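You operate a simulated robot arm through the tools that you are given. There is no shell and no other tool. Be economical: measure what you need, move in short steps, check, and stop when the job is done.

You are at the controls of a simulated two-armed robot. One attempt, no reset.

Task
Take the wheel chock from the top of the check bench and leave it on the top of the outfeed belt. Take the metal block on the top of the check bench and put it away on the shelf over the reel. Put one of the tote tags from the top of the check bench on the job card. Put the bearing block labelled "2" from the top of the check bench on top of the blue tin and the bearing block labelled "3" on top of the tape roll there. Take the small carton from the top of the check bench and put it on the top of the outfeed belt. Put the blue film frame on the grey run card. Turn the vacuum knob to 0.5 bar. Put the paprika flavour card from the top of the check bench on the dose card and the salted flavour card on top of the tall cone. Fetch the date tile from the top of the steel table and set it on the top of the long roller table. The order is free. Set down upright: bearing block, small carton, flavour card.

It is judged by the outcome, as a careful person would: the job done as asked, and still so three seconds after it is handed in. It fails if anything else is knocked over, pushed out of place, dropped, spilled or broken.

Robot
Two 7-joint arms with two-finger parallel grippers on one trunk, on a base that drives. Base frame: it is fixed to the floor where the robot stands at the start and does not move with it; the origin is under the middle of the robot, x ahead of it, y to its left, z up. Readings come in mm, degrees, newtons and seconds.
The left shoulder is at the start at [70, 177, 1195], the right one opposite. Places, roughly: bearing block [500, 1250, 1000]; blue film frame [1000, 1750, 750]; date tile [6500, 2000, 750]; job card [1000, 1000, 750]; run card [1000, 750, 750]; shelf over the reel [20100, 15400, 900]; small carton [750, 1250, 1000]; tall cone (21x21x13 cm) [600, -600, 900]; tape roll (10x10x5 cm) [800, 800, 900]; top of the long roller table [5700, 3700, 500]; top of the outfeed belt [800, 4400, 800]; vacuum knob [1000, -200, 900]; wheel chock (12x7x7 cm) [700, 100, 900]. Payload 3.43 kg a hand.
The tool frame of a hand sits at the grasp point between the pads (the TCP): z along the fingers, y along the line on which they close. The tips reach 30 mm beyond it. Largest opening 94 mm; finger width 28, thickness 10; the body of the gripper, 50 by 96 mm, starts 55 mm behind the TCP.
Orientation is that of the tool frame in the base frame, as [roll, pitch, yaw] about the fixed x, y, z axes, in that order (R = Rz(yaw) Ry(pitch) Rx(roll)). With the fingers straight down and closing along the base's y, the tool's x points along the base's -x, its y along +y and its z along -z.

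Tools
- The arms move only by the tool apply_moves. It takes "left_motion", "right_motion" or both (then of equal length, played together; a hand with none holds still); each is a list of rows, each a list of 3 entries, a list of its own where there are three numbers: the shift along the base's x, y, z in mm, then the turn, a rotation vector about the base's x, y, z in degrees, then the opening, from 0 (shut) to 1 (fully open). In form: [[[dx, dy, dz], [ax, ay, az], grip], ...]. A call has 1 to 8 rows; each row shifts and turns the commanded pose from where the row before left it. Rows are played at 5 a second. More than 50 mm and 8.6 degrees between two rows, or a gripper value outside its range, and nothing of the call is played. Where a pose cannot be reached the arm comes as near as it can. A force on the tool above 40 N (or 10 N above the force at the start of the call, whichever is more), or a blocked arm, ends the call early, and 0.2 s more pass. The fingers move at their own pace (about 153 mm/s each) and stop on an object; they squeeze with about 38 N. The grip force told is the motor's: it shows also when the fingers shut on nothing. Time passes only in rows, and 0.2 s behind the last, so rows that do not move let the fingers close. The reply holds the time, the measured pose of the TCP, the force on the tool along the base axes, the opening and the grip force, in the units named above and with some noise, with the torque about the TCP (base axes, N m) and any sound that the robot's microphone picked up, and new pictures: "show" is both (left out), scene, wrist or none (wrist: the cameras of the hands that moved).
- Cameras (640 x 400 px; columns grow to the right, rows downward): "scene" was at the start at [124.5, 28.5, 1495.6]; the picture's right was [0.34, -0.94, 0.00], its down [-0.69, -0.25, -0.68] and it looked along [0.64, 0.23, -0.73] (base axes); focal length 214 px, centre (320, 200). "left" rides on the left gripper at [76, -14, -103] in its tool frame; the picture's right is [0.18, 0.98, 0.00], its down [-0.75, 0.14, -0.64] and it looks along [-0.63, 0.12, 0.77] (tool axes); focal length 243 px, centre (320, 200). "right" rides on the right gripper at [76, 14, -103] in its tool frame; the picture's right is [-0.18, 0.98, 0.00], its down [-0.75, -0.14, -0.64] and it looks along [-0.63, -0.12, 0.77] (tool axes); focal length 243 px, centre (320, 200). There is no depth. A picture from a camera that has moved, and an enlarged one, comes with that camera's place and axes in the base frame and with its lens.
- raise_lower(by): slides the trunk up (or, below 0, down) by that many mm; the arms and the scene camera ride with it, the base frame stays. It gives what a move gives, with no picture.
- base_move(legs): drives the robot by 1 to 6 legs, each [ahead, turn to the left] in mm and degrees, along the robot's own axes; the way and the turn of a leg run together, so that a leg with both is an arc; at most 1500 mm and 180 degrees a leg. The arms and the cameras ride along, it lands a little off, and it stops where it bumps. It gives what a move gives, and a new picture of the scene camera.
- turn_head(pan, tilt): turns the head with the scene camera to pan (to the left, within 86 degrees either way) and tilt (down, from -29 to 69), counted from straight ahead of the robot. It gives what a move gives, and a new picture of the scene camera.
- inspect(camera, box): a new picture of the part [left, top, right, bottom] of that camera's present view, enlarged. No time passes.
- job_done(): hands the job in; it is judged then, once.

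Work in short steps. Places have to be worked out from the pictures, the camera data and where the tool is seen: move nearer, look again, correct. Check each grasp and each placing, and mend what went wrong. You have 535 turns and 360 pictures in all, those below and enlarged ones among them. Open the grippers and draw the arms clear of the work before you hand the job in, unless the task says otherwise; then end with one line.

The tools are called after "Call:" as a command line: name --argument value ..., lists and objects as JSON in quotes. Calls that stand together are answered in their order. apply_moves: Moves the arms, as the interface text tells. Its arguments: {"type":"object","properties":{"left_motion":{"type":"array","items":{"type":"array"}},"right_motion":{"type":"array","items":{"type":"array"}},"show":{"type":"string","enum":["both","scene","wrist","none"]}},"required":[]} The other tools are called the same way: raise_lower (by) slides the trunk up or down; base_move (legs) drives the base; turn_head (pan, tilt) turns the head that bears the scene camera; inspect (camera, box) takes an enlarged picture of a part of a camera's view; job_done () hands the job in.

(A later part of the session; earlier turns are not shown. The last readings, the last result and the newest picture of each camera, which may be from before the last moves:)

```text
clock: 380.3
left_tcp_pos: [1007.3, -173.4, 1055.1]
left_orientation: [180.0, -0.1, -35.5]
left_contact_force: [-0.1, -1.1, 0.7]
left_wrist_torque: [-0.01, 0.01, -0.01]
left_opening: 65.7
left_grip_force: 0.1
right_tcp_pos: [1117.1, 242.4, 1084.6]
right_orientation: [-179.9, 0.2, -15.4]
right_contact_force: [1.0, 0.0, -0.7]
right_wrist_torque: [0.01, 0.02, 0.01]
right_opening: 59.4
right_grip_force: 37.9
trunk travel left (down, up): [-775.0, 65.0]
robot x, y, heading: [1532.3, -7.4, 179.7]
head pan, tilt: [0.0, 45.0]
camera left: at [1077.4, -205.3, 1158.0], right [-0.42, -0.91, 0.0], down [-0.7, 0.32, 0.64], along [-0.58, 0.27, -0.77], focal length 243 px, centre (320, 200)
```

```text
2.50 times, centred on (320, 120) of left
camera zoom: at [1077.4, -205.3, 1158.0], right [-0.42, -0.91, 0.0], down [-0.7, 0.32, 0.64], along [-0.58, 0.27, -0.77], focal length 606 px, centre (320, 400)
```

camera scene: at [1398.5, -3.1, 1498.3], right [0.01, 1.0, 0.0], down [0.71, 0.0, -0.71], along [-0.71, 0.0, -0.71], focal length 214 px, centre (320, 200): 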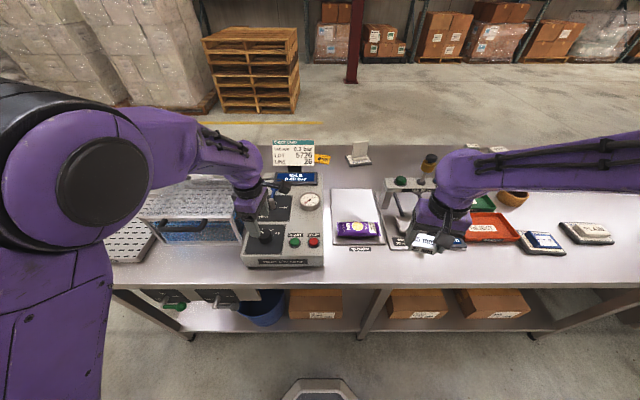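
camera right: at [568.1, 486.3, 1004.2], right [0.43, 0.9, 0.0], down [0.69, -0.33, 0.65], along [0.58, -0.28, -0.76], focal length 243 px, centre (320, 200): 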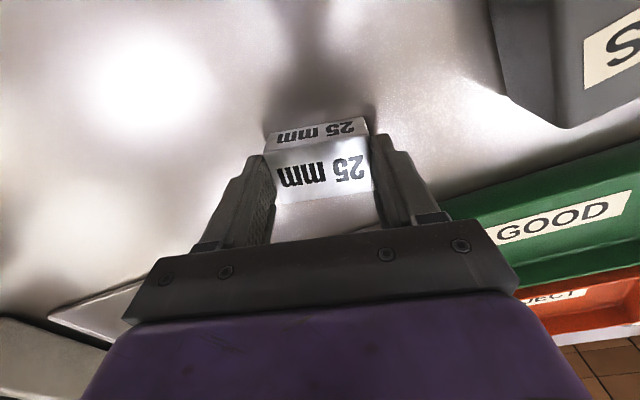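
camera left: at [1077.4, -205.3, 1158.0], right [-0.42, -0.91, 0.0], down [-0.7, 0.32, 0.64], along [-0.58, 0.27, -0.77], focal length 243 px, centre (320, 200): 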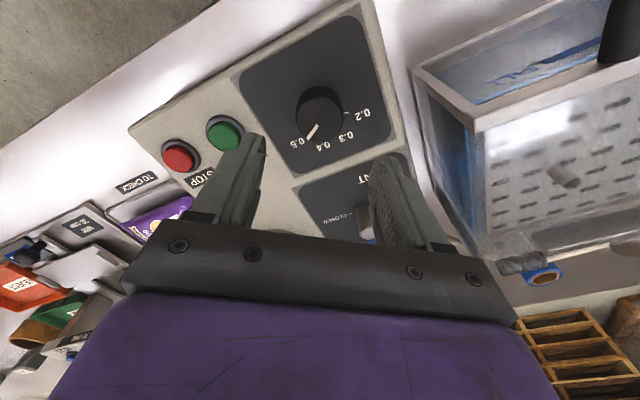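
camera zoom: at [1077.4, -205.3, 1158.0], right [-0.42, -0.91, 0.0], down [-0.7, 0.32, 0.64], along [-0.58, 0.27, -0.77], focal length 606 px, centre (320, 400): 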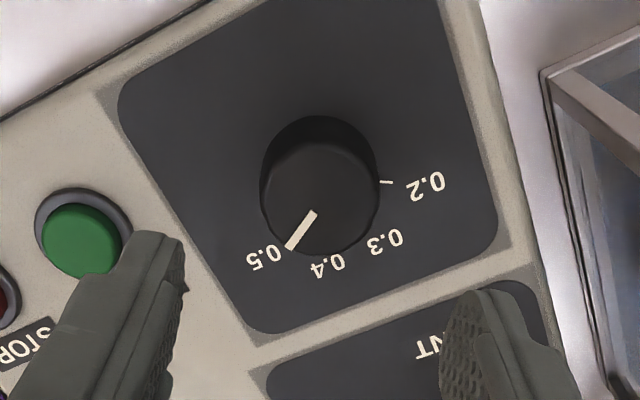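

Pointer computes to ≈32°, on the 0.5 tick. I withdraw the hand and verify from the head camera.

Call:
apply_moves --left_motion '[[[30, -10, 0], [0, 0, 7], 0.7], [[30, -10, 0], [0, 0, 7], 0.7], [[30, -10, 0], [0, 0, 7], 0.7], [[30, -10, 0], [0, 0, 7], 0.7], [[20, -10, 0], [0, 0, 7], 0.7]]' --show "none"

Call:
inspect --camera "scene" --box '[240, 205, 310, 255]'

Call:
inspect --camera "scene" --box '[120, 110, 340, 260]'

```text
clock: 381.5
left_tcp_pos: [1147.9, -225.5, 1053.5]
left_orientation: [-179.7, -0.1, -0.5]
left_contact_force: [-0.6, -0.2, 0.0]
left_wrist_torque: [0.02, 0.0, -0.03]
left_opening: 65.7
left_grip_force: 0.1
right_tcp_pos: [1115.6, 239.5, 1083.1]
right_orientation: [-179.8, 0.3, -15.4]
right_contact_force: [-0.1, -1.3, -1.8]
right_wrist_torque: [0.05, -0.02, 0.02]
right_opening: 59.4
right_grip_force: 38.1
trunk travel left (down, up): [-775.0, 65.0]
robot x, y, heading: [1525.8, -8.2, 179.6]
head pan, tilt: [0.0, 45.0]
```

```text
8.00 times, centred on (275, 230) of scene
camera zoom: at [1398.9, -7.6, 1498.3], right [0.01, 1.0, 0.0], down [0.71, 0.0, -0.71], along [-0.71, 0.01, -0.71], focal length 1716 px, centre (680, -40)
```

zoom: 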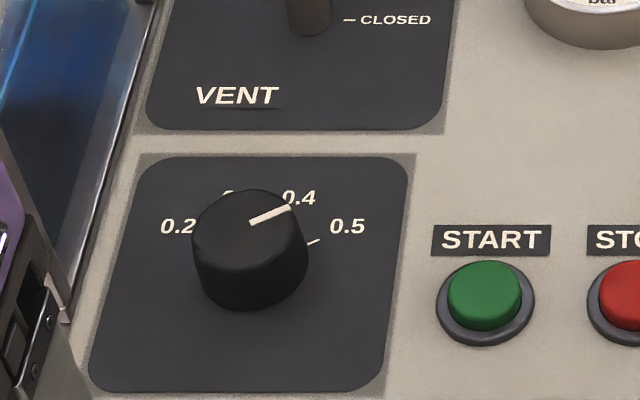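

```text
2.67 times, centred on (230, 185) of scene
camera zoom: at [1398.9, -7.6, 1498.3], right [0.01, 1.0, 0.0], down [0.71, 0.0, -0.71], along [-0.71, 0.01, -0.71], focal length 572 px, centre (560, 240)
```

zoom: 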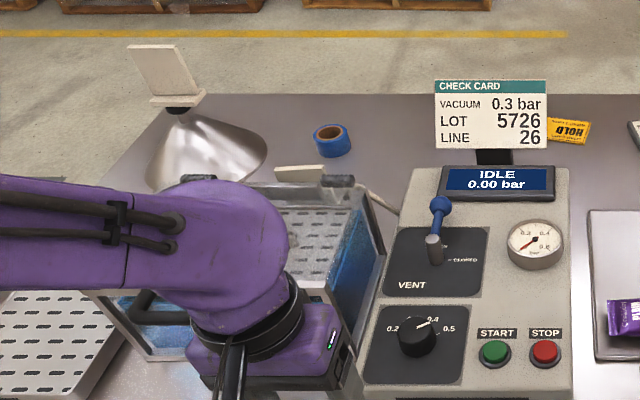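

The pointer is parallel to the 0.5 tick: done. Now on to the date tile. I back off, turn around and look toward the steel table.

Call:
base_move --legs '[[-250, 0], [0, -90], [0, -70]]'

Call:
turn_head --pan 0 --tilt 15

```text
clock: 390.2
left_tcp_pos: [2070.2, 326.9, 1054.4]
left_orientation: [180.0, -0.1, -160.9]
left_contact_force: [-0.3, 0.5, -0.5]
left_wrist_torque: [-0.01, 0.03, 0.04]
left_opening: 65.7
left_grip_force: 0.1
right_tcp_pos: [2258.3, -100.0, 1084.4]
right_orientation: [-179.9, 0.3, -175.7]
right_contact_force: [-0.1, 0.7, -1.5]
right_wrist_torque: [-0.01, 0.02, 0.01]
right_opening: 59.3
right_grip_force: 38.1
trunk travel left (down, up): [-775.0, 65.0]
robot x, y, heading: [1781.9, -6.2, 19.3]
head pan, tilt: [0.0, 45.0]
camera scene: at [1905.8, 38.4, 1498.2], right [0.33, -0.94, 0.0], down [-0.67, -0.24, -0.71], along [0.67, 0.23, -0.71], focal length 214 px, centre (320, 200)
```

scene: 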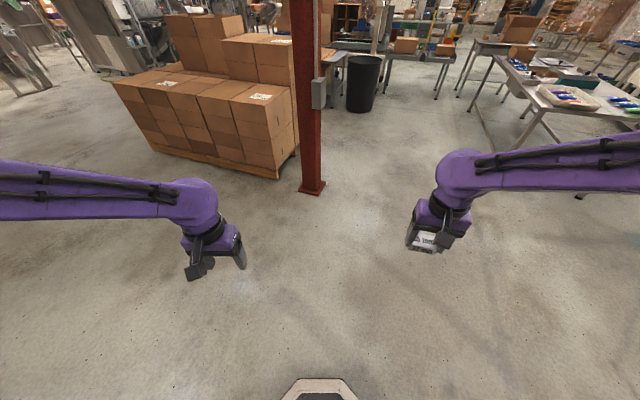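

```text
clock: 391.1
left_tcp_pos: [2070.8, 326.8, 1055.3]
left_orientation: [180.0, -0.1, -160.9]
left_contact_force: [-0.3, 0.3, 0.0]
left_wrist_torque: [-0.01, 0.03, 0.04]
left_opening: 65.7
left_grip_force: 0.0
right_tcp_pos: [2258.0, -100.8, 1083.4]
right_orientation: [-179.9, 0.2, -175.7]
right_contact_force: [0.6, 0.4, -2.5]
right_wrist_torque: [-0.02, 0.03, 0.01]
right_opening: 59.2
right_grip_force: 37.7
trunk travel left (down, up): [-775.0, 65.0]
robot x, y, heading: [1785.0, -6.8, 19.5]
head pan, tilt: [0.0, 15.0]
camera scene: at [1917.2, 42.3, 1545.0], right [0.33, -0.94, 0.0], down [-0.25, -0.09, -0.97], along [0.91, 0.32, -0.26], focal length 214 px, centre (320, 200)
```

scene: 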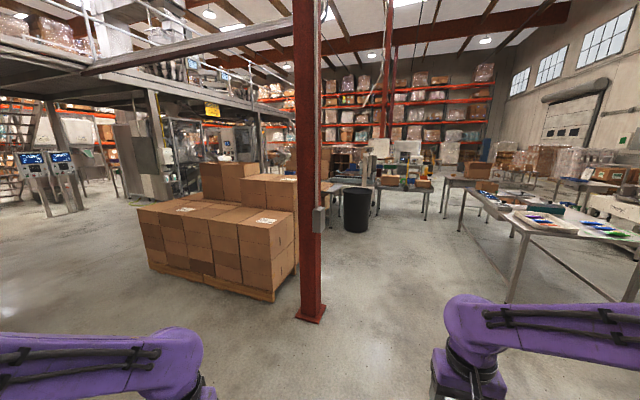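

I drive along +x past the red column and look again.

Call:
base_move --legs '[[0, -21], [1500, 0], [1000, 0]]'

Call:
turn_head --pan 40 --tilt 15

```text
clock: 404.4
left_tcp_pos: [4658.2, 169.4, 1053.8]
left_orientation: [179.9, 0.0, 179.1]
left_contact_force: [0.0, -0.1, -0.5]
left_wrist_torque: [-0.02, -0.01, -0.03]
left_opening: 65.7
left_grip_force: 0.0
right_tcp_pos: [4688.7, -296.0, 1084.1]
right_orientation: [-179.9, 0.3, 164.2]
right_contact_force: [-0.5, 0.0, -1.6]
right_wrist_torque: [-0.02, -0.01, -0.01]
right_opening: 59.6
right_grip_force: 38.2
trunk travel left (down, up): [-775.0, 65.0]
robot x, y, heading: [4273.6, -47.2, -0.8]
head pan, tilt: [0.0, 15.0]
camera scene: at [4416.2, -45.4, 1545.1], right [-0.01, -1.0, 0.0], down [-0.26, 0.0, -0.97], along [0.97, -0.01, -0.26], focal length 214 px, centre (320, 200)
```

scene: 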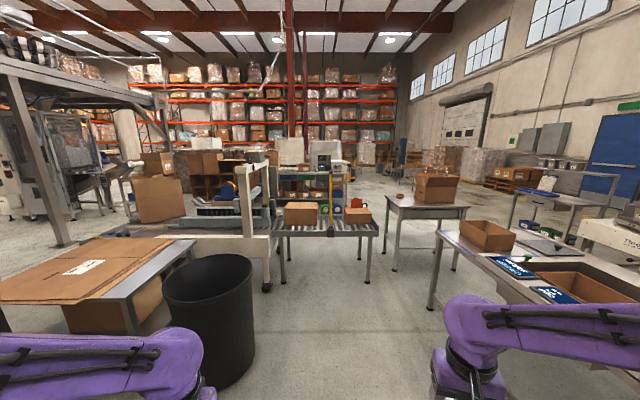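

```text
clock: 405.5
left_tcp_pos: [4657.9, 169.4, 1053.8]
left_orientation: [180.0, -0.2, 179.2]
left_contact_force: [0.3, 0.0, 0.0]
left_wrist_torque: [0.0, 0.02, 0.02]
left_opening: 65.9
left_grip_force: 0.1
right_tcp_pos: [4687.4, -295.1, 1083.7]
right_orientation: [-179.9, 0.3, 164.2]
right_contact_force: [0.2, 0.1, -1.3]
right_wrist_torque: [-0.01, 0.03, 0.02]
right_opening: 59.3
right_grip_force: 37.6
trunk travel left (down, up): [-775.0, 65.0]
robot x, y, heading: [4275.8, -43.7, -0.5]
head pan, tilt: [40.0, 15.0]
camera scene: at [4395.4, 14.7, 1545.1], right [0.63, -0.77, 0.0], down [-0.2, -0.16, -0.97], along [0.75, 0.61, -0.26], focal length 214 px, centre (320, 200)
```

scene: 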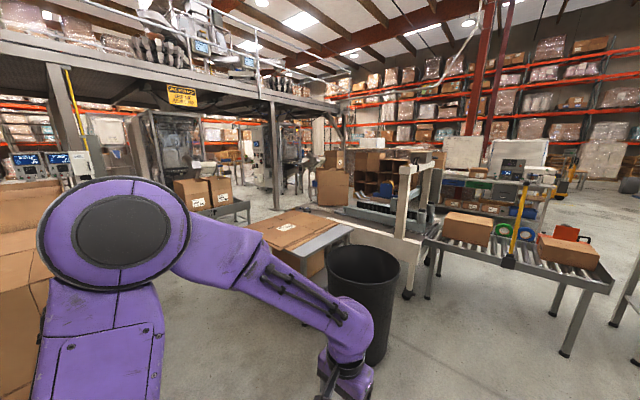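

Call:
inspect --camera "scene" --box '[150, 130, 450, 300]'

```text
2.13 times, centred on (300, 215) of scene
camera zoom: at [4395.4, 14.7, 1545.1], right [0.63, -0.77, 0.0], down [-0.2, -0.16, -0.97], along [0.75, 0.61, -0.26], focal length 458 px, centre (363, 168)
```

zoom: 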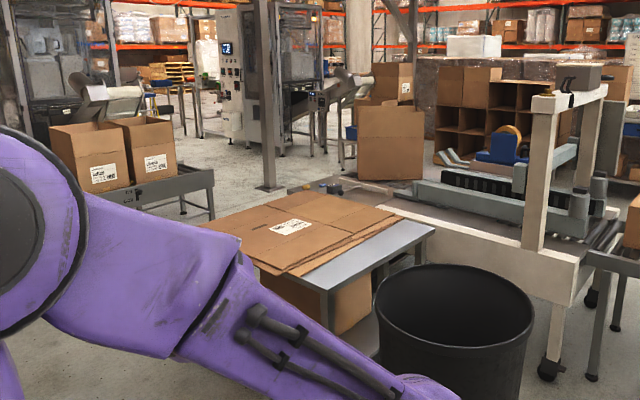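

Call:
turn_head --pan 75 --tilt 25

Call:
turn_head --pan 10 --tilt 25

```text
clock: 406.5
left_tcp_pos: [4657.7, 169.4, 1053.4]
left_orientation: [-180.0, -0.1, 179.1]
left_contact_force: [0.2, -0.1, -0.3]
left_wrist_torque: [-0.01, 0.02, 0.01]
left_opening: 65.8
left_grip_force: 0.0
right_tcp_pos: [4689.1, -295.8, 1083.9]
right_orientation: [-179.9, 0.3, 164.3]
right_contact_force: [0.5, 0.9, -1.2]
right_wrist_torque: [0.01, 0.0, 0.01]
right_opening: 59.4
right_grip_force: 37.5
trunk travel left (down, up): [-775.0, 65.0]
robot x, y, heading: [4272.2, -44.5, -0.9]
head pan, tilt: [75.0, 25.0]
camera scene: at [4348.3, 44.3, 1528.9], right [0.96, -0.27, 0.0], down [-0.11, -0.41, -0.91], along [0.25, 0.87, -0.42], focal length 214 px, centre (320, 200)
```

scene: 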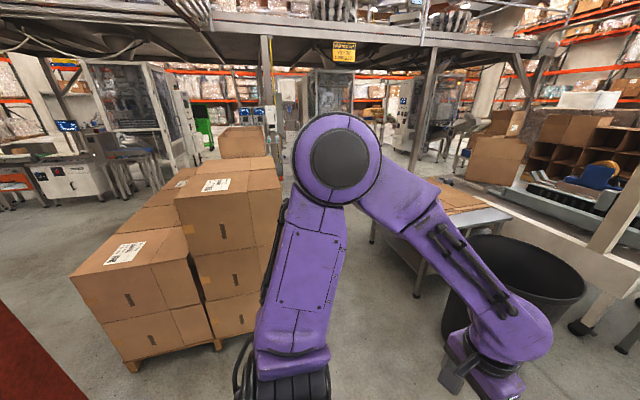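

```text
clock: 407.9
left_tcp_pos: [4657.9, 168.7, 1055.0]
left_orientation: [-180.0, -0.1, 179.1]
left_contact_force: [0.4, 0.0, 0.1]
left_wrist_torque: [-0.06, -0.01, -0.03]
left_opening: 65.6
left_grip_force: 0.1
right_tcp_pos: [4687.5, -294.8, 1083.8]
right_orientation: [-179.8, 0.3, 164.1]
right_contact_force: [0.3, -1.1, -1.8]
right_wrist_torque: [-0.01, 0.0, 0.01]
right_opening: 59.4
right_grip_force: 37.4
trunk travel left (down, up): [-775.0, 65.0]
robot x, y, heading: [4278.4, -43.7, -0.7]
head pan, tilt: [10.0, 25.0]
camera scene: at [4414.2, -29.3, 1528.8], right [0.16, -0.99, 0.0], down [-0.42, -0.07, -0.91], along [0.89, 0.15, -0.42], focal length 214 px, centre (320, 200)
```

scene: 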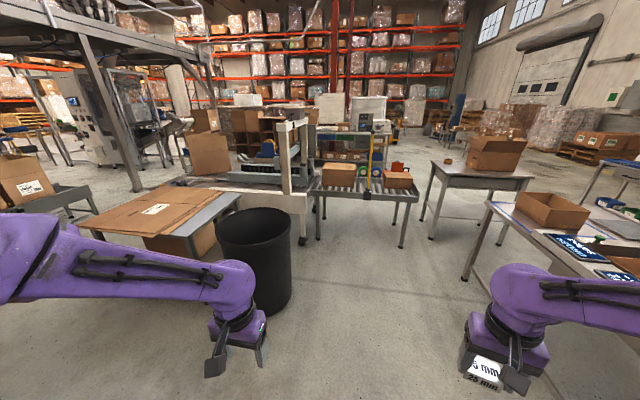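

I pass between the pallet and the cardboard table: ahead 600, turn left, drive up.

Call:
base_move --legs '[[600, 0.8], [0, 90], [900, 0]]'

Call:
turn_head --pan -45 --tilt 25

```text
clock: 419.5
left_tcp_pos: [4672.2, 1243.3, 1054.6]
left_orientation: [-179.9, -0.2, -90.5]
left_contact_force: [0.5, 0.4, 0.4]
left_wrist_torque: [0.0, 0.0, -0.02]
left_opening: 65.8
left_grip_force: 0.1
right_tcp_pos: [5137.4, 1274.9, 1083.3]
right_orientation: [-179.9, 0.3, -105.5]
right_contact_force: [0.0, -0.1, -1.9]
right_wrist_torque: [0.0, -0.01, 0.03]
right_opening: 59.2
right_grip_force: 37.9
trunk travel left (down, up): [-775.0, 65.0]
robot x, y, heading: [4889.7, 860.2, 89.6]
head pan, tilt: [10.0, 25.0]
camera scene: at [4872.1, 1002.2, 1528.9], right [0.99, 0.17, 0.0], down [0.07, -0.42, -0.91], along [-0.15, 0.89, -0.42], focal length 214 px, centre (320, 200)
```

scene: 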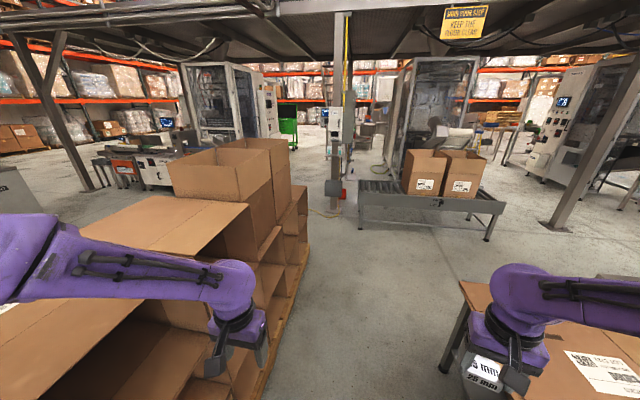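

```text
clock: 420.8
left_tcp_pos: [4671.5, 1243.8, 1054.7]
left_orientation: [179.9, -0.2, -90.6]
left_contact_force: [-1.0, -0.4, 0.2]
left_wrist_torque: [-0.03, 0.04, -0.03]
left_opening: 65.8
left_grip_force: 0.1
right_tcp_pos: [5136.4, 1276.0, 1083.6]
right_orientation: [-179.9, 0.2, -105.4]
right_contact_force: [-0.3, 0.0, -2.0]
right_wrist_torque: [-0.02, -0.01, 0.04]
right_opening: 59.3
right_grip_force: 37.5
trunk travel left (down, up): [-775.0, 65.0]
robot x, y, heading: [4885.2, 857.5, 89.7]
head pan, tilt: [-45.0, 25.0]
camera scene: at [4953.0, 976.9, 1528.8], right [0.7, -0.71, 0.0], down [-0.3, -0.3, -0.91], along [0.64, 0.64, -0.42], focal length 214 px, centre (320, 200)
```

scene: 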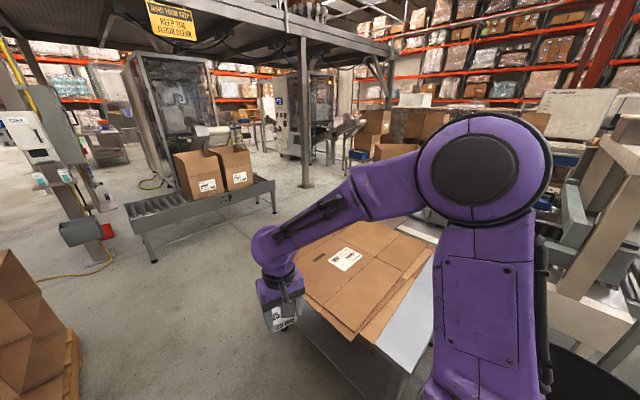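

I shift the left hand inward for clearance and move on a bit with a slight right offset.

Call:
apply_moves --left_motion '[[[45, 0, 0], [0, 0, 0], 0.6], [[45, 0, 0], [0, 0, 0], 0.6], [[20, -10, 0], [0, 0, 0], 0.6]]' --show "none"

Call:
base_move --legs '[[400, -8], [400, 8], [300, 0]]'

Call:
turn_head --pan -70 --tilt 30

```text
clock: 421.6
left_tcp_pos: [4782.4, 1232.4, 1055.0]
left_orientation: [-180.0, -0.1, -90.6]
left_contact_force: [0.3, 0.0, -0.1]
left_wrist_torque: [0.01, -0.01, -0.03]
left_opening: 56.7
left_grip_force: 0.1
right_tcp_pos: [5134.9, 1276.2, 1083.7]
right_orientation: [-179.9, 0.4, -105.5]
right_contact_force: [-0.1, 0.6, -1.2]
right_wrist_torque: [0.01, 0.0, 0.0]
right_opening: 59.4
right_grip_force: 37.8
trunk travel left (down, up): [-775.0, 65.0]
robot x, y, heading: [4891.9, 862.0, 89.6]
head pan, tilt: [-45.0, 25.0]
```

```text
clock: 427.8
left_tcp_pos: [4849.4, 2327.9, 1054.7]
left_orientation: [180.0, -0.1, -90.9]
left_contact_force: [0.0, 0.3, -0.3]
left_wrist_torque: [0.03, 0.01, 0.01]
left_opening: 56.3
left_grip_force: 0.0
right_tcp_pos: [5203.2, 2370.0, 1084.1]
right_orientation: [-179.9, 0.4, -105.8]
right_contact_force: [0.0, 0.4, -1.2]
right_wrist_torque: [-0.01, 0.04, 0.0]
right_opening: 59.2
right_grip_force: 38.2
trunk travel left (down, up): [-775.0, 65.0]
robot x, y, heading: [4950.7, 1956.4, 89.3]
head pan, tilt: [-45.0, 25.0]
camera scene: at [5018.4, 2070.6, 1529.0], right [0.7, -0.72, 0.0], down [-0.3, -0.29, -0.91], along [0.65, 0.63, -0.42], focal length 214 px, centre (320, 200)
```

scene: 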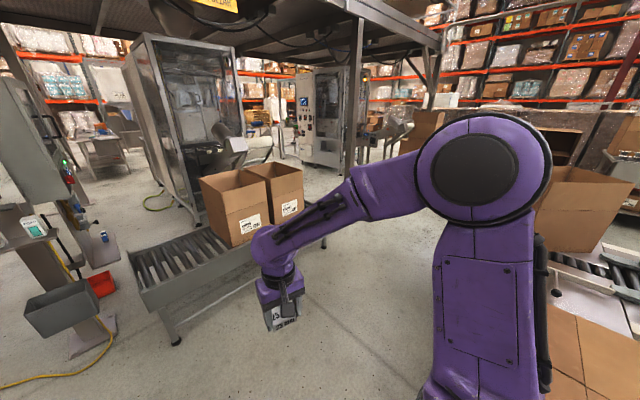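

```text
clock: 428.7
left_tcp_pos: [4848.0, 2330.0, 1054.6]
left_orientation: [179.9, -0.1, -90.9]
left_contact_force: [0.4, 0.7, 0.1]
left_wrist_torque: [0.0, 0.0, -0.02]
left_opening: 56.5
left_grip_force: 0.0
right_tcp_pos: [5203.1, 2370.8, 1083.3]
right_orientation: [-179.8, 0.2, -105.8]
right_contact_force: [0.8, -0.7, -1.3]
right_wrist_torque: [0.0, -0.01, 0.0]
right_opening: 59.5
right_grip_force: 38.0
trunk travel left (down, up): [-775.0, 65.0]
robot x, y, heading: [4956.0, 1954.7, 89.2]
head pan, tilt: [-70.0, 30.0]
camera scene: at [5037.8, 2038.3, 1520.8], right [0.33, -0.94, 0.0], down [-0.47, -0.17, -0.87], along [0.82, 0.29, -0.5], focal length 214 px, centre (320, 200)
```

scene: 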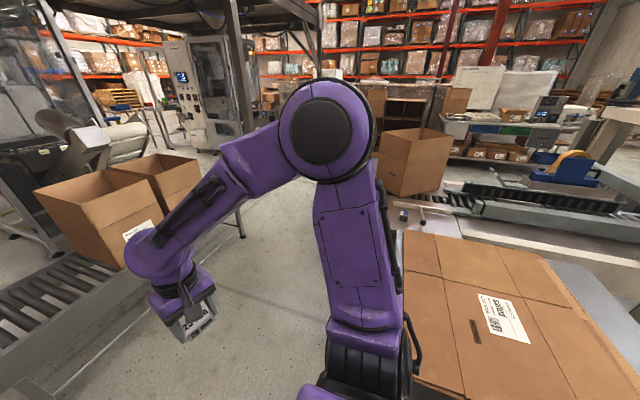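

I turn the robot to the right to see past my own arm.

Call:
base_move --legs '[[0, -55]]'

Call:
turn_head --pan -10 --tilt 30

Call:
inspect --camera "scene" --box '[220, 100, 460, 280]'

```text
clock: 431.5
left_tcp_pos: [5199.6, 2254.0, 1055.5]
left_orientation: [-180.0, -0.2, -146.2]
left_contact_force: [0.8, 0.3, -0.3]
left_wrist_torque: [0.0, -0.01, -0.03]
left_opening: 56.8
left_grip_force: 0.1
right_tcp_pos: [5436.6, 1986.1, 1084.2]
right_orientation: [-179.9, 0.2, -160.9]
right_contact_force: [0.1, 0.1, -1.4]
right_wrist_torque: [0.0, 0.05, 0.03]
right_opening: 59.3
right_grip_force: 37.8
trunk travel left (down, up): [-775.0, 65.0]
robot x, y, heading: [4954.0, 1956.8, 34.2]
head pan, tilt: [-70.0, 30.0]
camera scene: at [5066.8, 1933.0, 1520.9], right [-0.59, -0.81, 0.0], down [-0.41, 0.29, -0.87], along [0.7, -0.51, -0.5], focal length 214 px, centre (320, 200)
```

scene: 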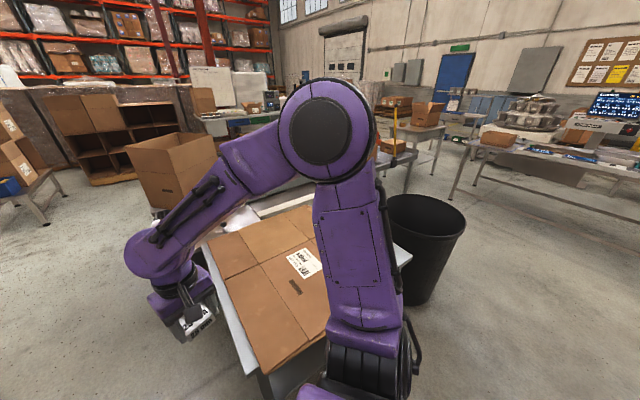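

```text
clock: 432.8
left_tcp_pos: [5199.4, 2254.4, 1055.2]
left_orientation: [-180.0, -0.1, -146.2]
left_contact_force: [0.3, -1.9, 0.0]
left_wrist_torque: [0.01, -0.02, 0.0]
left_opening: 56.3
left_grip_force: 0.1
right_tcp_pos: [5436.2, 1986.7, 1082.4]
right_orientation: [-179.9, 0.3, -161.1]
right_contact_force: [-0.4, -0.5, -2.2]
right_wrist_torque: [0.01, 0.03, -0.02]
right_opening: 58.9
right_grip_force: 37.7
trunk travel left (down, up): [-775.0, 65.0]
robot x, y, heading: [4954.9, 1955.4, 34.2]
head pan, tilt: [-10.0, 30.0]
camera scene: at [5076.2, 2022.6, 1520.8], right [0.41, -0.91, 0.0], down [-0.46, -0.2, -0.87], along [0.79, 0.35, -0.5], focal length 214 px, centre (320, 200)
```

scene: 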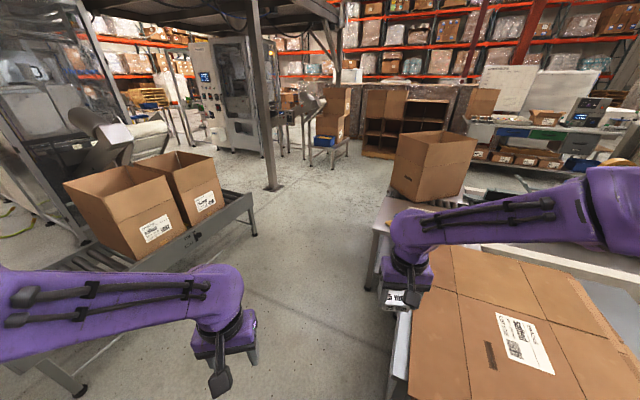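

```text
2.22 times, centred on (340, 190) of scene
camera zoom: at [5076.2, 2022.6, 1520.8], right [0.41, -0.91, 0.0], down [-0.46, -0.2, -0.87], along [0.79, 0.35, -0.5], focal length 477 px, centre (276, 222)
```

zoom: 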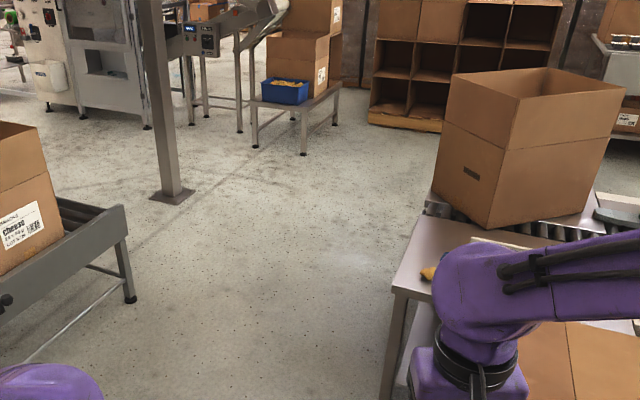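

The steel table's corner is near [6094, 2138], the long roller table lies beyond on the left. I drive to the open floor north of the steel table and face it.

Call:
base_move --legs '[[0, -4], [1480, 0], [0, -118]]'

Call:
turn_head --pan 0 --tilt 40

```text
clock: 445.6
left_tcp_pos: [6341.6, 2329.8, 1054.3]
left_orientation: [-180.0, -0.2, 90.8]
left_contact_force: [-0.2, 0.4, 0.2]
left_wrist_torque: [-0.01, 0.01, 0.02]
left_opening: 56.4
left_grip_force: 0.1
right_tcp_pos: [5988.6, 2277.7, 1083.6]
right_orientation: [-180.0, 0.2, 75.9]
right_contact_force: [-0.5, -0.2, -1.4]
right_wrist_torque: [0.05, -0.01, 0.01]
right_opening: 59.3
right_grip_force: 38.0
trunk travel left (down, up): [-775.0, 65.0]
robot x, y, heading: [6226.0, 2699.6, -88.7]
head pan, tilt: [-10.0, 30.0]
camera scene: at [6212.7, 2561.6, 1520.8], right [-0.99, 0.15, 0.0], down [0.08, 0.49, -0.87], along [-0.13, -0.86, -0.5], focal length 214 px, centre (320, 200)
```

scene: 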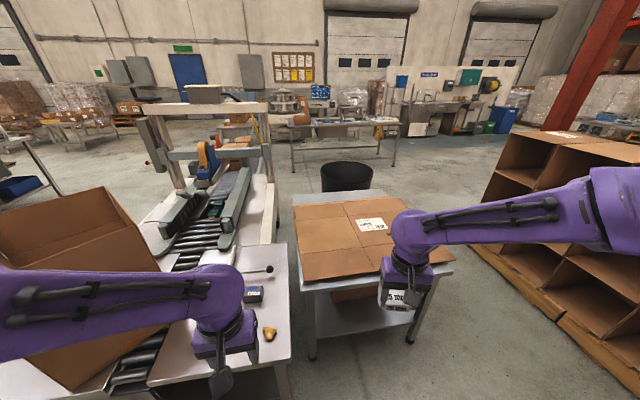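

```text
clock: 446.3
left_tcp_pos: [6341.7, 2330.0, 1055.0]
left_orientation: [-179.9, -0.2, 90.8]
left_contact_force: [0.5, 0.6, -0.5]
left_wrist_torque: [0.01, 0.03, 0.0]
left_opening: 56.5
left_grip_force: 0.0
right_tcp_pos: [5987.4, 2278.6, 1083.0]
right_orientation: [-179.9, 0.2, 75.9]
right_contact_force: [-0.1, 0.3, -0.6]
right_wrist_torque: [0.02, -0.03, -0.02]
right_opening: 59.1
right_grip_force: 37.9
trunk travel left (down, up): [-775.0, 65.0]
robot x, y, heading: [6226.4, 2697.9, -88.9]
head pan, tilt: [0.0, 40.0]
camera scene: at [6228.1, 2566.0, 1505.5], right [-1.0, -0.02, 0.0], down [-0.01, 0.64, -0.77], along [0.01, -0.77, -0.64], focal length 214 px, centre (320, 200)
```

scene: 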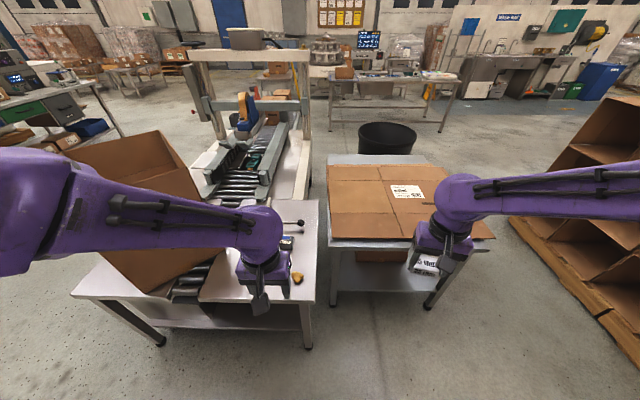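

Call:
inspect --camera "scene" --box '[180, 190, 340, 310]'

Call:
inspect --camera "left" --box '[0, 0, 640, 260]'

```text
3.33 times, centred on (260, 250) of scene
camera zoom: at [6228.1, 2566.0, 1505.5], right [-1.0, -0.02, 0.0], down [-0.01, 0.64, -0.77], along [0.01, -0.77, -0.64], focal length 715 px, centre (520, 33)
```

zoom: 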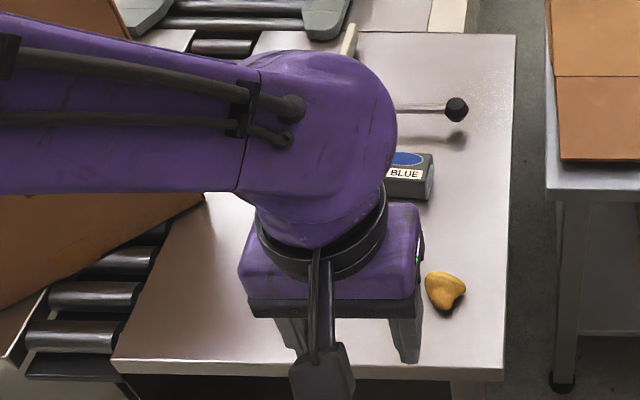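

```text
1.00 times, centred on (320, 130) of left
camera zoom: at [6324.4, 2406.3, 1157.9], right [0.98, 0.2, 0.0], down [0.15, -0.75, 0.64], along [0.13, -0.63, -0.77], focal length 243 px, centre (320, 270)
```

zoom: 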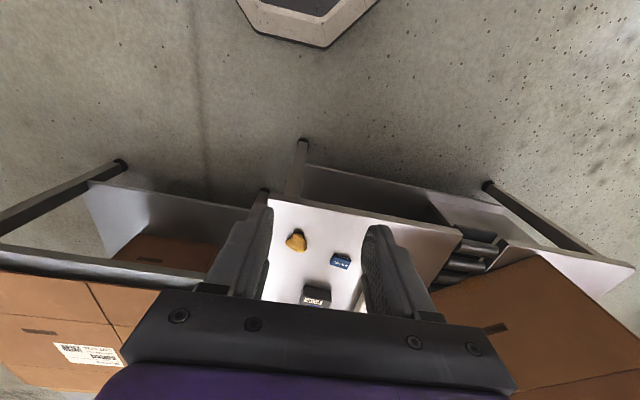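

Call:
inspect --camera "left" --box '[260, 120, 380, 240]'

```text
3.33 times, centred on (320, 180) of left
camera zoom: at [6324.4, 2406.3, 1157.9], right [0.98, 0.2, 0.0], down [0.15, -0.75, 0.64], along [0.13, -0.63, -0.77], focal length 809 px, centre (320, 267)
```

zoom: 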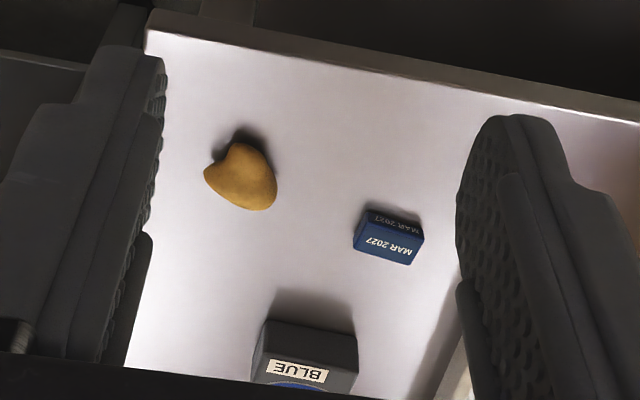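

The blue "MAR 2027" block is the date tile, about [6454, 2037] on a table at z ≈ 650. I drive 180 mm nearer and look with the left camera.

Call:
base_move --legs '[[180, 0]]'

Call:
apply_moves --left_motion '[[[40, 20, -20], [0, 0, 0], 0.7], [[40, 20, -20], [0, 0, 0], 0.7], [[20, 20, -40], [0, 0, 0], 0.7], [[0, 0, -45], [0, 0, 0], 0.7], [[0, 0, -45], [0, 0, 0], 0.7]]'

Call:
inspect --camera "left" --box '[220, 80, 440, 260]'

```text
clock: 447.8
left_tcp_pos: [6343.4, 2153.6, 1055.9]
left_orientation: [-180.0, 0.0, 90.7]
left_contact_force: [0.6, -0.8, 0.5]
left_wrist_torque: [-0.01, -0.02, 0.01]
left_opening: 56.2
left_grip_force: 0.0
right_tcp_pos: [5990.4, 2101.8, 1084.5]
right_orientation: [-180.0, 0.4, 75.7]
right_contact_force: [0.6, 0.6, -1.5]
right_wrist_torque: [0.0, 0.0, 0.01]
right_opening: 59.3
right_grip_force: 38.1
trunk travel left (down, up): [-775.0, 65.0]
robot x, y, heading: [6230.1, 2519.9, -88.9]
head pan, tilt: [0.0, 40.0]
camera scene: at [6231.5, 2390.0, 1505.8], right [-1.0, -0.02, 0.0], down [-0.01, 0.64, -0.77], along [0.01, -0.77, -0.64], focal length 214 px, centre (320, 200)
```

scene: 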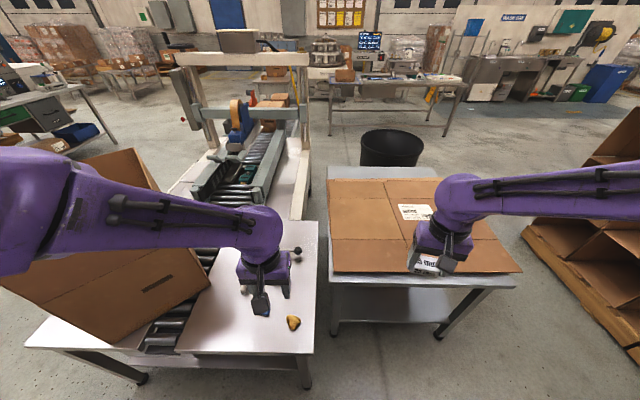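

```text
clock: 449.0
left_tcp_pos: [6444.2, 2204.1, 883.2]
left_orientation: [-180.0, -0.1, 90.6]
left_contact_force: [0.4, 0.8, 0.1]
left_wrist_torque: [0.05, 0.01, -0.02]
left_opening: 65.8
left_grip_force: 0.1
left hand out of reach, approached as far as the arm can: row 3
right_tcp_pos: [5991.7, 2099.7, 1083.4]
right_orientation: [-179.9, 0.2, 75.8]
right_contact_force: [0.6, 0.5, -2.0]
right_wrist_torque: [0.02, 0.01, -0.01]
right_opening: 59.2
right_grip_force: 38.2
trunk travel left (down, up): [-775.0, 65.0]
robot x, y, heading: [6231.6, 2522.1, -89.0]
head pan, tilt: [0.0, 40.0]
camera scene: at [6232.4, 2385.5, 1505.4], right [-1.0, -0.02, 0.0], down [-0.01, 0.64, -0.77], along [0.01, -0.77, -0.64], focal length 214 px, centre (320, 200)
camera left: at [6427.4, 2281.1, 986.4], right [0.98, 0.2, 0.0], down [0.15, -0.75, 0.64], along [0.13, -0.63, -0.77], focal length 243 px, centre (320, 200)
```

scene: 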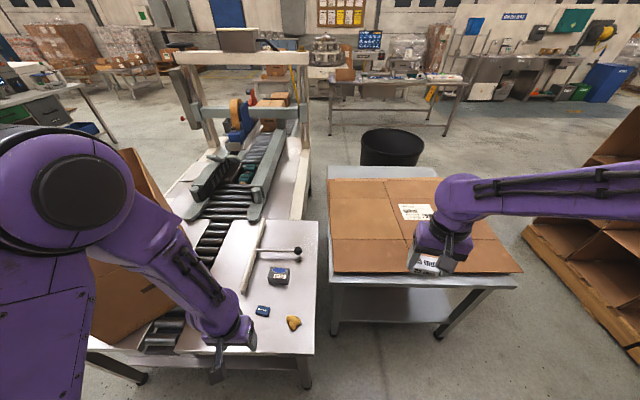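
left: 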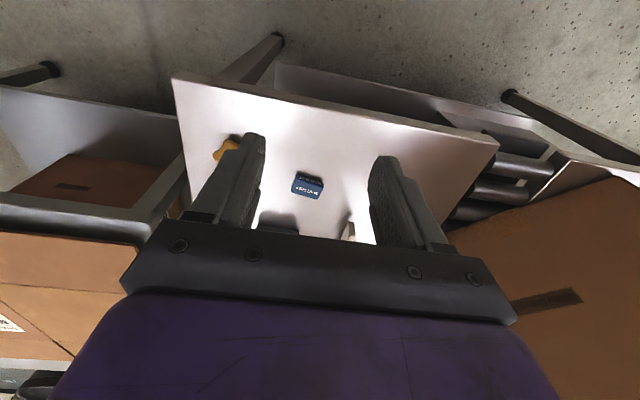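

```text
2.22 times, centred on (330, 170) of left
camera zoom: at [6427.4, 2281.1, 986.4], right [0.98, 0.2, 0.0], down [0.15, -0.75, 0.64], along [0.13, -0.63, -0.77], focal length 539 px, centre (298, 267)
```

zoom: 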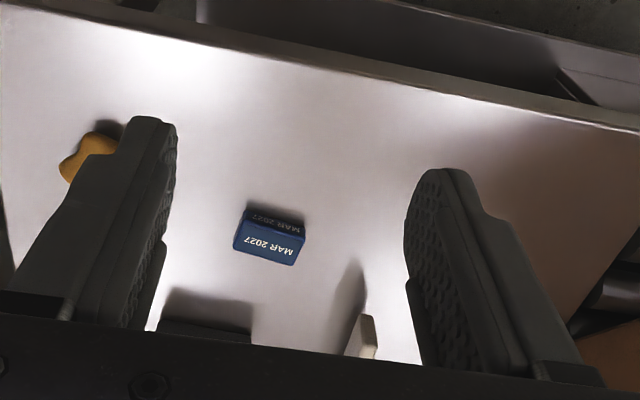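

Tile top centre ≈ [6457, 2033], z ≈ 659, 48×25. I move over it and descend.

Call:
apply_moves --left_motion '[[[4, -43, 0], [0, 0, 0], 0.75], [[4, -43, 0], [0, 0, 0], 0.75], [[4, -43, 0], [0, 0, 0], 0.75], [[1, -42, 0], [0, 0, 0], 0.75], [[0, 0, -45], [0, 0, 0], 0.75], [[0, 0, -45], [0, 0, 0], 0.75], [[0, 0, -40], [0, 0, 0], 0.75], [[0, 0, 0], [0, 0, 0], 0.75]]'

Call:
inspect --camera "left" --box '[220, 60, 420, 220]'

```text
clock: 450.8
left_tcp_pos: [6459.1, 2037.5, 754.0]
left_orientation: [-180.0, -0.1, 90.6]
left_contact_force: [-0.1, -0.7, -0.1]
left_wrist_torque: [-0.01, -0.01, 0.01]
left_opening: 70.3
left_grip_force: 0.1
right_tcp_pos: [5990.6, 2099.4, 1083.5]
right_orientation: [-179.8, 0.3, 75.8]
right_contact_force: [-0.3, -0.1, -2.2]
right_wrist_torque: [0.0, 0.02, 0.02]
right_opening: 59.2
right_grip_force: 38.0
trunk travel left (down, up): [-775.0, 65.0]
robot x, y, heading: [6227.6, 2518.7, -89.1]
head pan, tilt: [0.0, 40.0]
camera scene: at [6231.4, 2387.9, 1505.6], right [-1.0, -0.02, 0.0], down [-0.01, 0.64, -0.77], along [0.01, -0.77, -0.64], focal length 214 px, centre (320, 200)
camera left: at [6440.5, 2112.8, 856.8], right [0.98, 0.2, 0.0], down [0.15, -0.75, 0.64], along [0.13, -0.63, -0.77], focal length 243 px, centre (320, 200)
```

scene: 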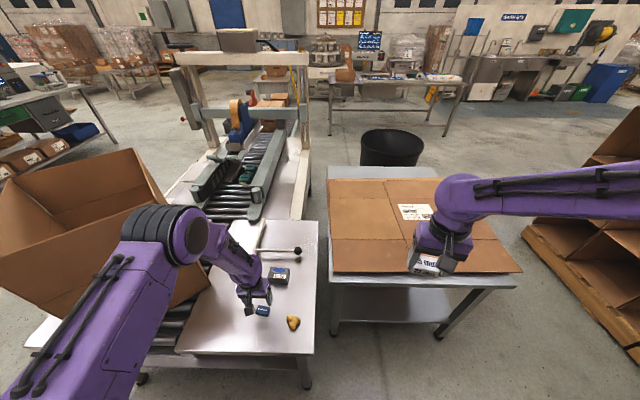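
left: 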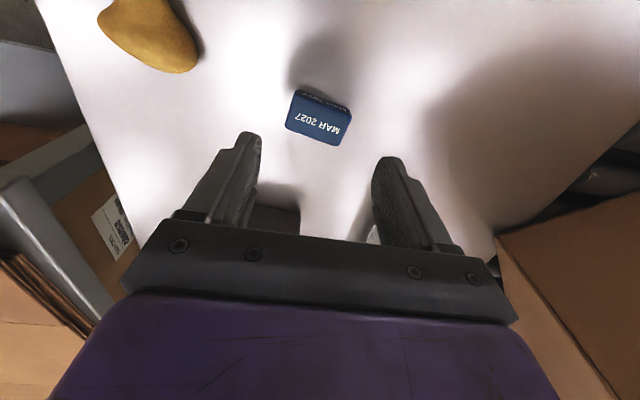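

```text
2.50 times, centred on (320, 140) of left
camera zoom: at [6440.5, 2112.8, 856.8], right [0.98, 0.2, 0.0], down [0.15, -0.75, 0.64], along [0.13, -0.63, -0.77], focal length 606 px, centre (320, 350)
```

zoom: 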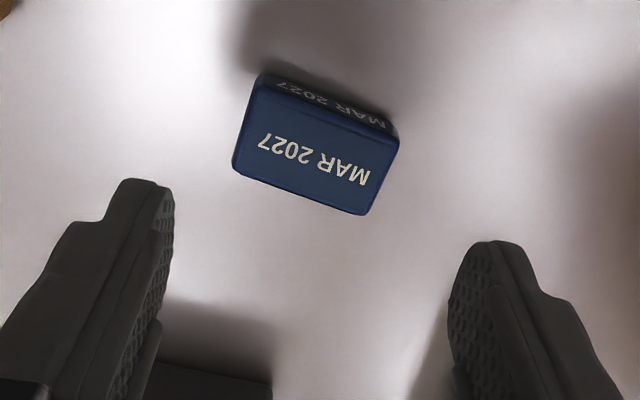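

Tile yaw ≈ −8°, centre [6455, 2034]. Align and descend carefully.

Call:
apply_moves --left_motion '[[[-4, -3, -30], [0, 0, -8], 0.75], [[0, 0, -36], [0, 0, 0], 0.75], [[0, 0, 0], [0, 0, 0], 0.75]]' --show "none"

Call:
apply_moves --left_motion '[[[0, 0, -3], [0, 0, 0], 0.75], [[0, 0, -3], [0, 0, 0], 0.75], [[0, 0, -2], [0, 0, 0], 0.75], [[0, 0, 0], [0, 0, 0], 0.75]]' --show "wrist"

```text
clock: 451.6
left_tcp_pos: [6451.8, 2033.7, 687.4]
left_orientation: [180.0, -0.1, 82.7]
left_contact_force: [-0.4, -0.7, 0.2]
left_wrist_torque: [0.03, -0.01, -0.02]
left_opening: 70.6
left_grip_force: 0.0
right_tcp_pos: [5991.1, 2101.4, 1082.8]
right_orientation: [-179.9, 0.3, 75.9]
right_contact_force: [-0.4, 0.0, -1.1]
right_wrist_torque: [0.02, -0.03, -0.02]
right_opening: 59.2
right_grip_force: 38.7
trunk travel left (down, up): [-775.0, 65.0]
robot x, y, heading: [6224.0, 2523.0, -88.9]
head pan, tilt: [0.0, 40.0]
```

```text
clock: 452.6
left_tcp_pos: [6451.3, 2033.4, 680.0]
left_orientation: [180.0, 0.0, 82.7]
left_contact_force: [-0.2, -0.5, 0.4]
left_wrist_torque: [-0.02, 0.01, 0.0]
left_opening: 70.5
left_grip_force: 0.1
right_tcp_pos: [5990.2, 2099.3, 1083.5]
right_orientation: [-179.9, 0.3, 75.8]
right_contact_force: [0.5, 0.1, -1.2]
right_wrist_torque: [0.03, -0.01, 0.05]
right_opening: 59.3
right_grip_force: 37.8
trunk travel left (down, up): [-775.0, 65.0]
robot x, y, heading: [6229.5, 2525.7, -89.0]
head pan, tilt: [0.0, 40.0]
camera left: at [6446.6, 2110.2, 783.2], right [1.0, 0.06, 0.0], down [0.04, -0.77, 0.64], along [0.04, -0.64, -0.77], focal length 243 px, centre (320, 200)
```

left: 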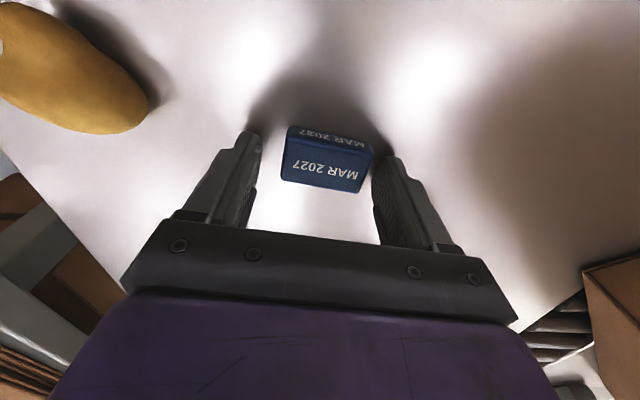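

Call:
apply_moves --left_motion '[[[4, -1, -2], [0, 0, 0], 0.75], [[0, 0, 0], [0, 0, 0], 0], [[0, 0, 0], [0, 0, 0], 0], [[0, 0, 0], [0, 0, 0], 0], [[0, 0, 30], [0, 0, 0], 0], [[0, 0, 45], [0, 0, 0], 0], [[0, 0, 0], [0, 0, 0], 0]]' --show "wrist"

```text
clock: 454.2
left_tcp_pos: [6456.9, 2030.6, 752.9]
left_orientation: [179.9, -0.2, 82.7]
left_contact_force: [-0.2, 0.5, -0.3]
left_wrist_torque: [0.02, -0.01, -0.01]
left_opening: 48.6
left_grip_force: 37.9
right_tcp_pos: [5990.8, 2099.0, 1082.8]
right_orientation: [-180.0, 0.2, 75.8]
right_contact_force: [-0.8, -0.7, -2.3]
right_wrist_torque: [0.0, 0.01, 0.05]
right_opening: 59.3
right_grip_force: 38.1
trunk travel left (down, up): [-775.0, 65.0]
robot x, y, heading: [6229.9, 2521.4, -89.1]
head pan, tilt: [0.0, 40.0]
camera left: at [6450.8, 2107.9, 856.2], right [1.0, 0.06, 0.0], down [0.04, -0.77, 0.64], along [0.04, -0.64, -0.77], focal length 243 px, centre (320, 200)
```

left: 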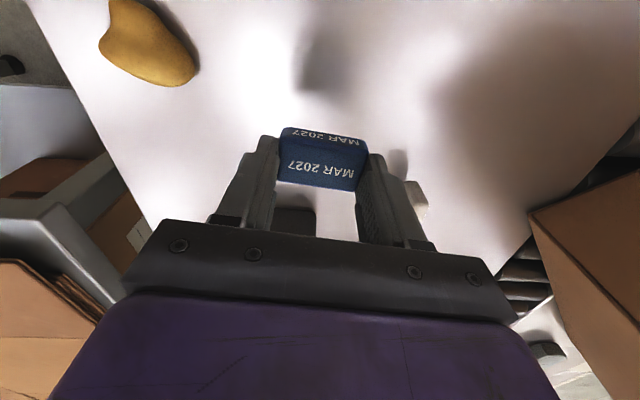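

Tile held. I lift it clear and draw it back, then turn around toward the roller table.

Call:
apply_moves --left_motion '[[[0, 0, 45], [0, 0, 0], 0], [[0, 0, 45], [0, 0, 0], 0], [[0, 10, 45], [0, 0, 0], 0], [[0, 20, 45], [0, 0, 0], 0], [[0, 30, 35], [0, 0, 0], 0], [[-10, 30, 30], [0, 0, 0], 0]]' --show "none"

Call:
base_move --legs '[[-180, 0], [0, -90], [0, -85]]'

Call:
turn_head --pan 0 --tilt 45

```text
clock: 455.6
left_tcp_pos: [6445.1, 2124.5, 997.4]
left_orientation: [-179.9, -0.1, 82.8]
left_contact_force: [-0.6, 1.0, -0.1]
left_wrist_torque: [-0.01, -0.01, 0.01]
left_opening: 48.6
left_grip_force: 37.9
right_tcp_pos: [5989.9, 2102.3, 1084.0]
right_orientation: [180.0, 0.3, 75.7]
right_contact_force: [-0.1, 0.3, -2.0]
right_wrist_torque: [0.0, -0.03, 0.0]
right_opening: 59.4
right_grip_force: 38.7
trunk travel left (down, up): [-775.0, 65.0]
robot x, y, heading: [6228.9, 2521.8, -88.7]
head pan, tilt: [0.0, 40.0]
```

```text
clock: 464.6
left_tcp_pos: [5979.9, 3084.5, 997.1]
left_orientation: [-179.9, -0.2, -92.9]
left_contact_force: [-0.1, -0.3, -0.1]
left_wrist_torque: [0.01, -0.03, 0.02]
left_opening: 48.6
left_grip_force: 38.0
right_tcp_pos: [6431.3, 3140.4, 1083.7]
right_orientation: [-179.9, 0.3, -99.7]
right_contact_force: [0.1, 0.5, -1.3]
right_wrist_torque: [0.01, 0.01, -0.01]
right_opening: 59.7
right_grip_force: 37.9
trunk travel left (down, up): [-775.0, 65.0]
robot x, y, heading: [6227.8, 2703.3, 95.6]
head pan, tilt: [0.0, 40.0]
camera scene: at [6213.1, 2838.5, 1505.5], right [1.0, 0.1, 0.0], down [0.06, -0.64, -0.77], along [-0.07, 0.76, -0.64], focal length 214 px, centre (320, 200)
```

scene: 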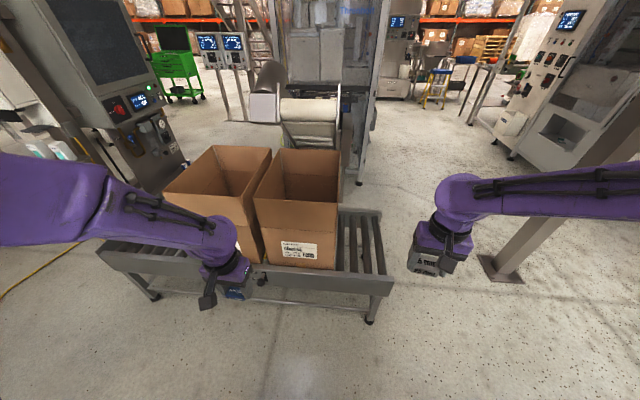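

```text
clock: 465.2
left_tcp_pos: [5981.1, 3084.2, 996.2]
left_orientation: [179.9, -0.1, -92.9]
left_contact_force: [0.5, 0.6, -0.1]
left_wrist_torque: [-0.01, -0.05, 0.02]
left_opening: 48.4
left_grip_force: 38.1
right_tcp_pos: [6433.0, 3140.7, 1082.8]
right_orientation: [-179.9, 0.4, -99.8]
right_contact_force: [-0.4, 0.5, -1.7]
right_wrist_torque: [-0.01, -0.02, -0.02]
right_opening: 59.3
right_grip_force: 38.1
trunk travel left (down, up): [-775.0, 65.0]
robot x, y, heading: [6227.5, 2703.8, 95.6]
head pan, tilt: [0.0, 45.0]
camera scene: at [6213.8, 2834.9, 1498.3], right [1.0, 0.1, 0.0], down [0.07, -0.7, -0.71], along [-0.07, 0.7, -0.71], focal length 214 px, centre (320, 200)
```

scene: 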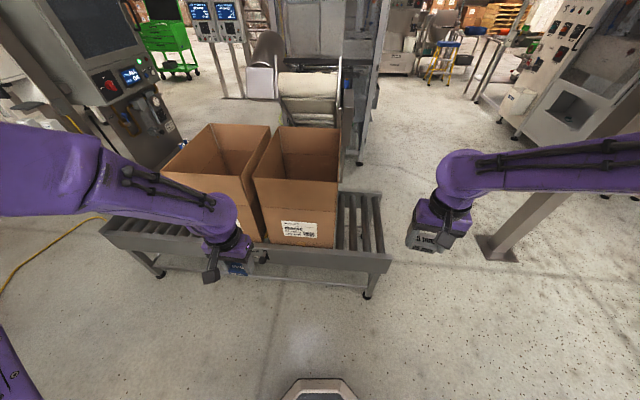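

Call:
inspect --camera "scene" --box '[320, 180, 400, 270]'

Call:
inspect --camera "scene" --box '[90, 190, 280, 310]'

```text
4.44 times, centred on (360, 225) of scene
camera zoom: at [6213.8, 2834.9, 1498.3], right [1.0, 0.1, 0.0], down [0.07, -0.7, -0.71], along [-0.07, 0.7, -0.71], focal length 953 px, centre (142, 89)
```

zoom: 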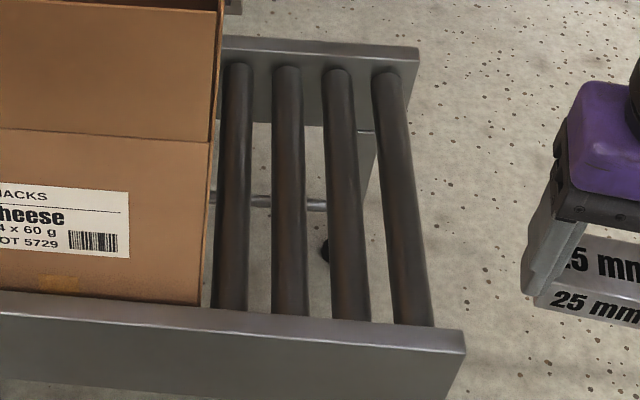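

```text
3.33 times, centred on (185, 250) of scene
camera zoom: at [6213.8, 2834.9, 1498.3], right [1.0, 0.1, 0.0], down [0.07, -0.7, -0.71], along [-0.07, 0.7, -0.71], focal length 715 px, centre (770, 33)
```

zoom: 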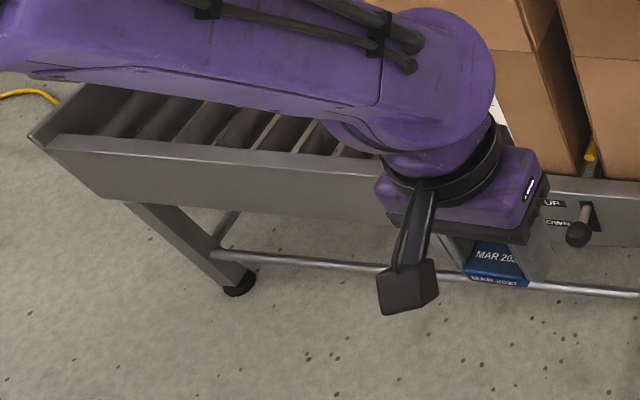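

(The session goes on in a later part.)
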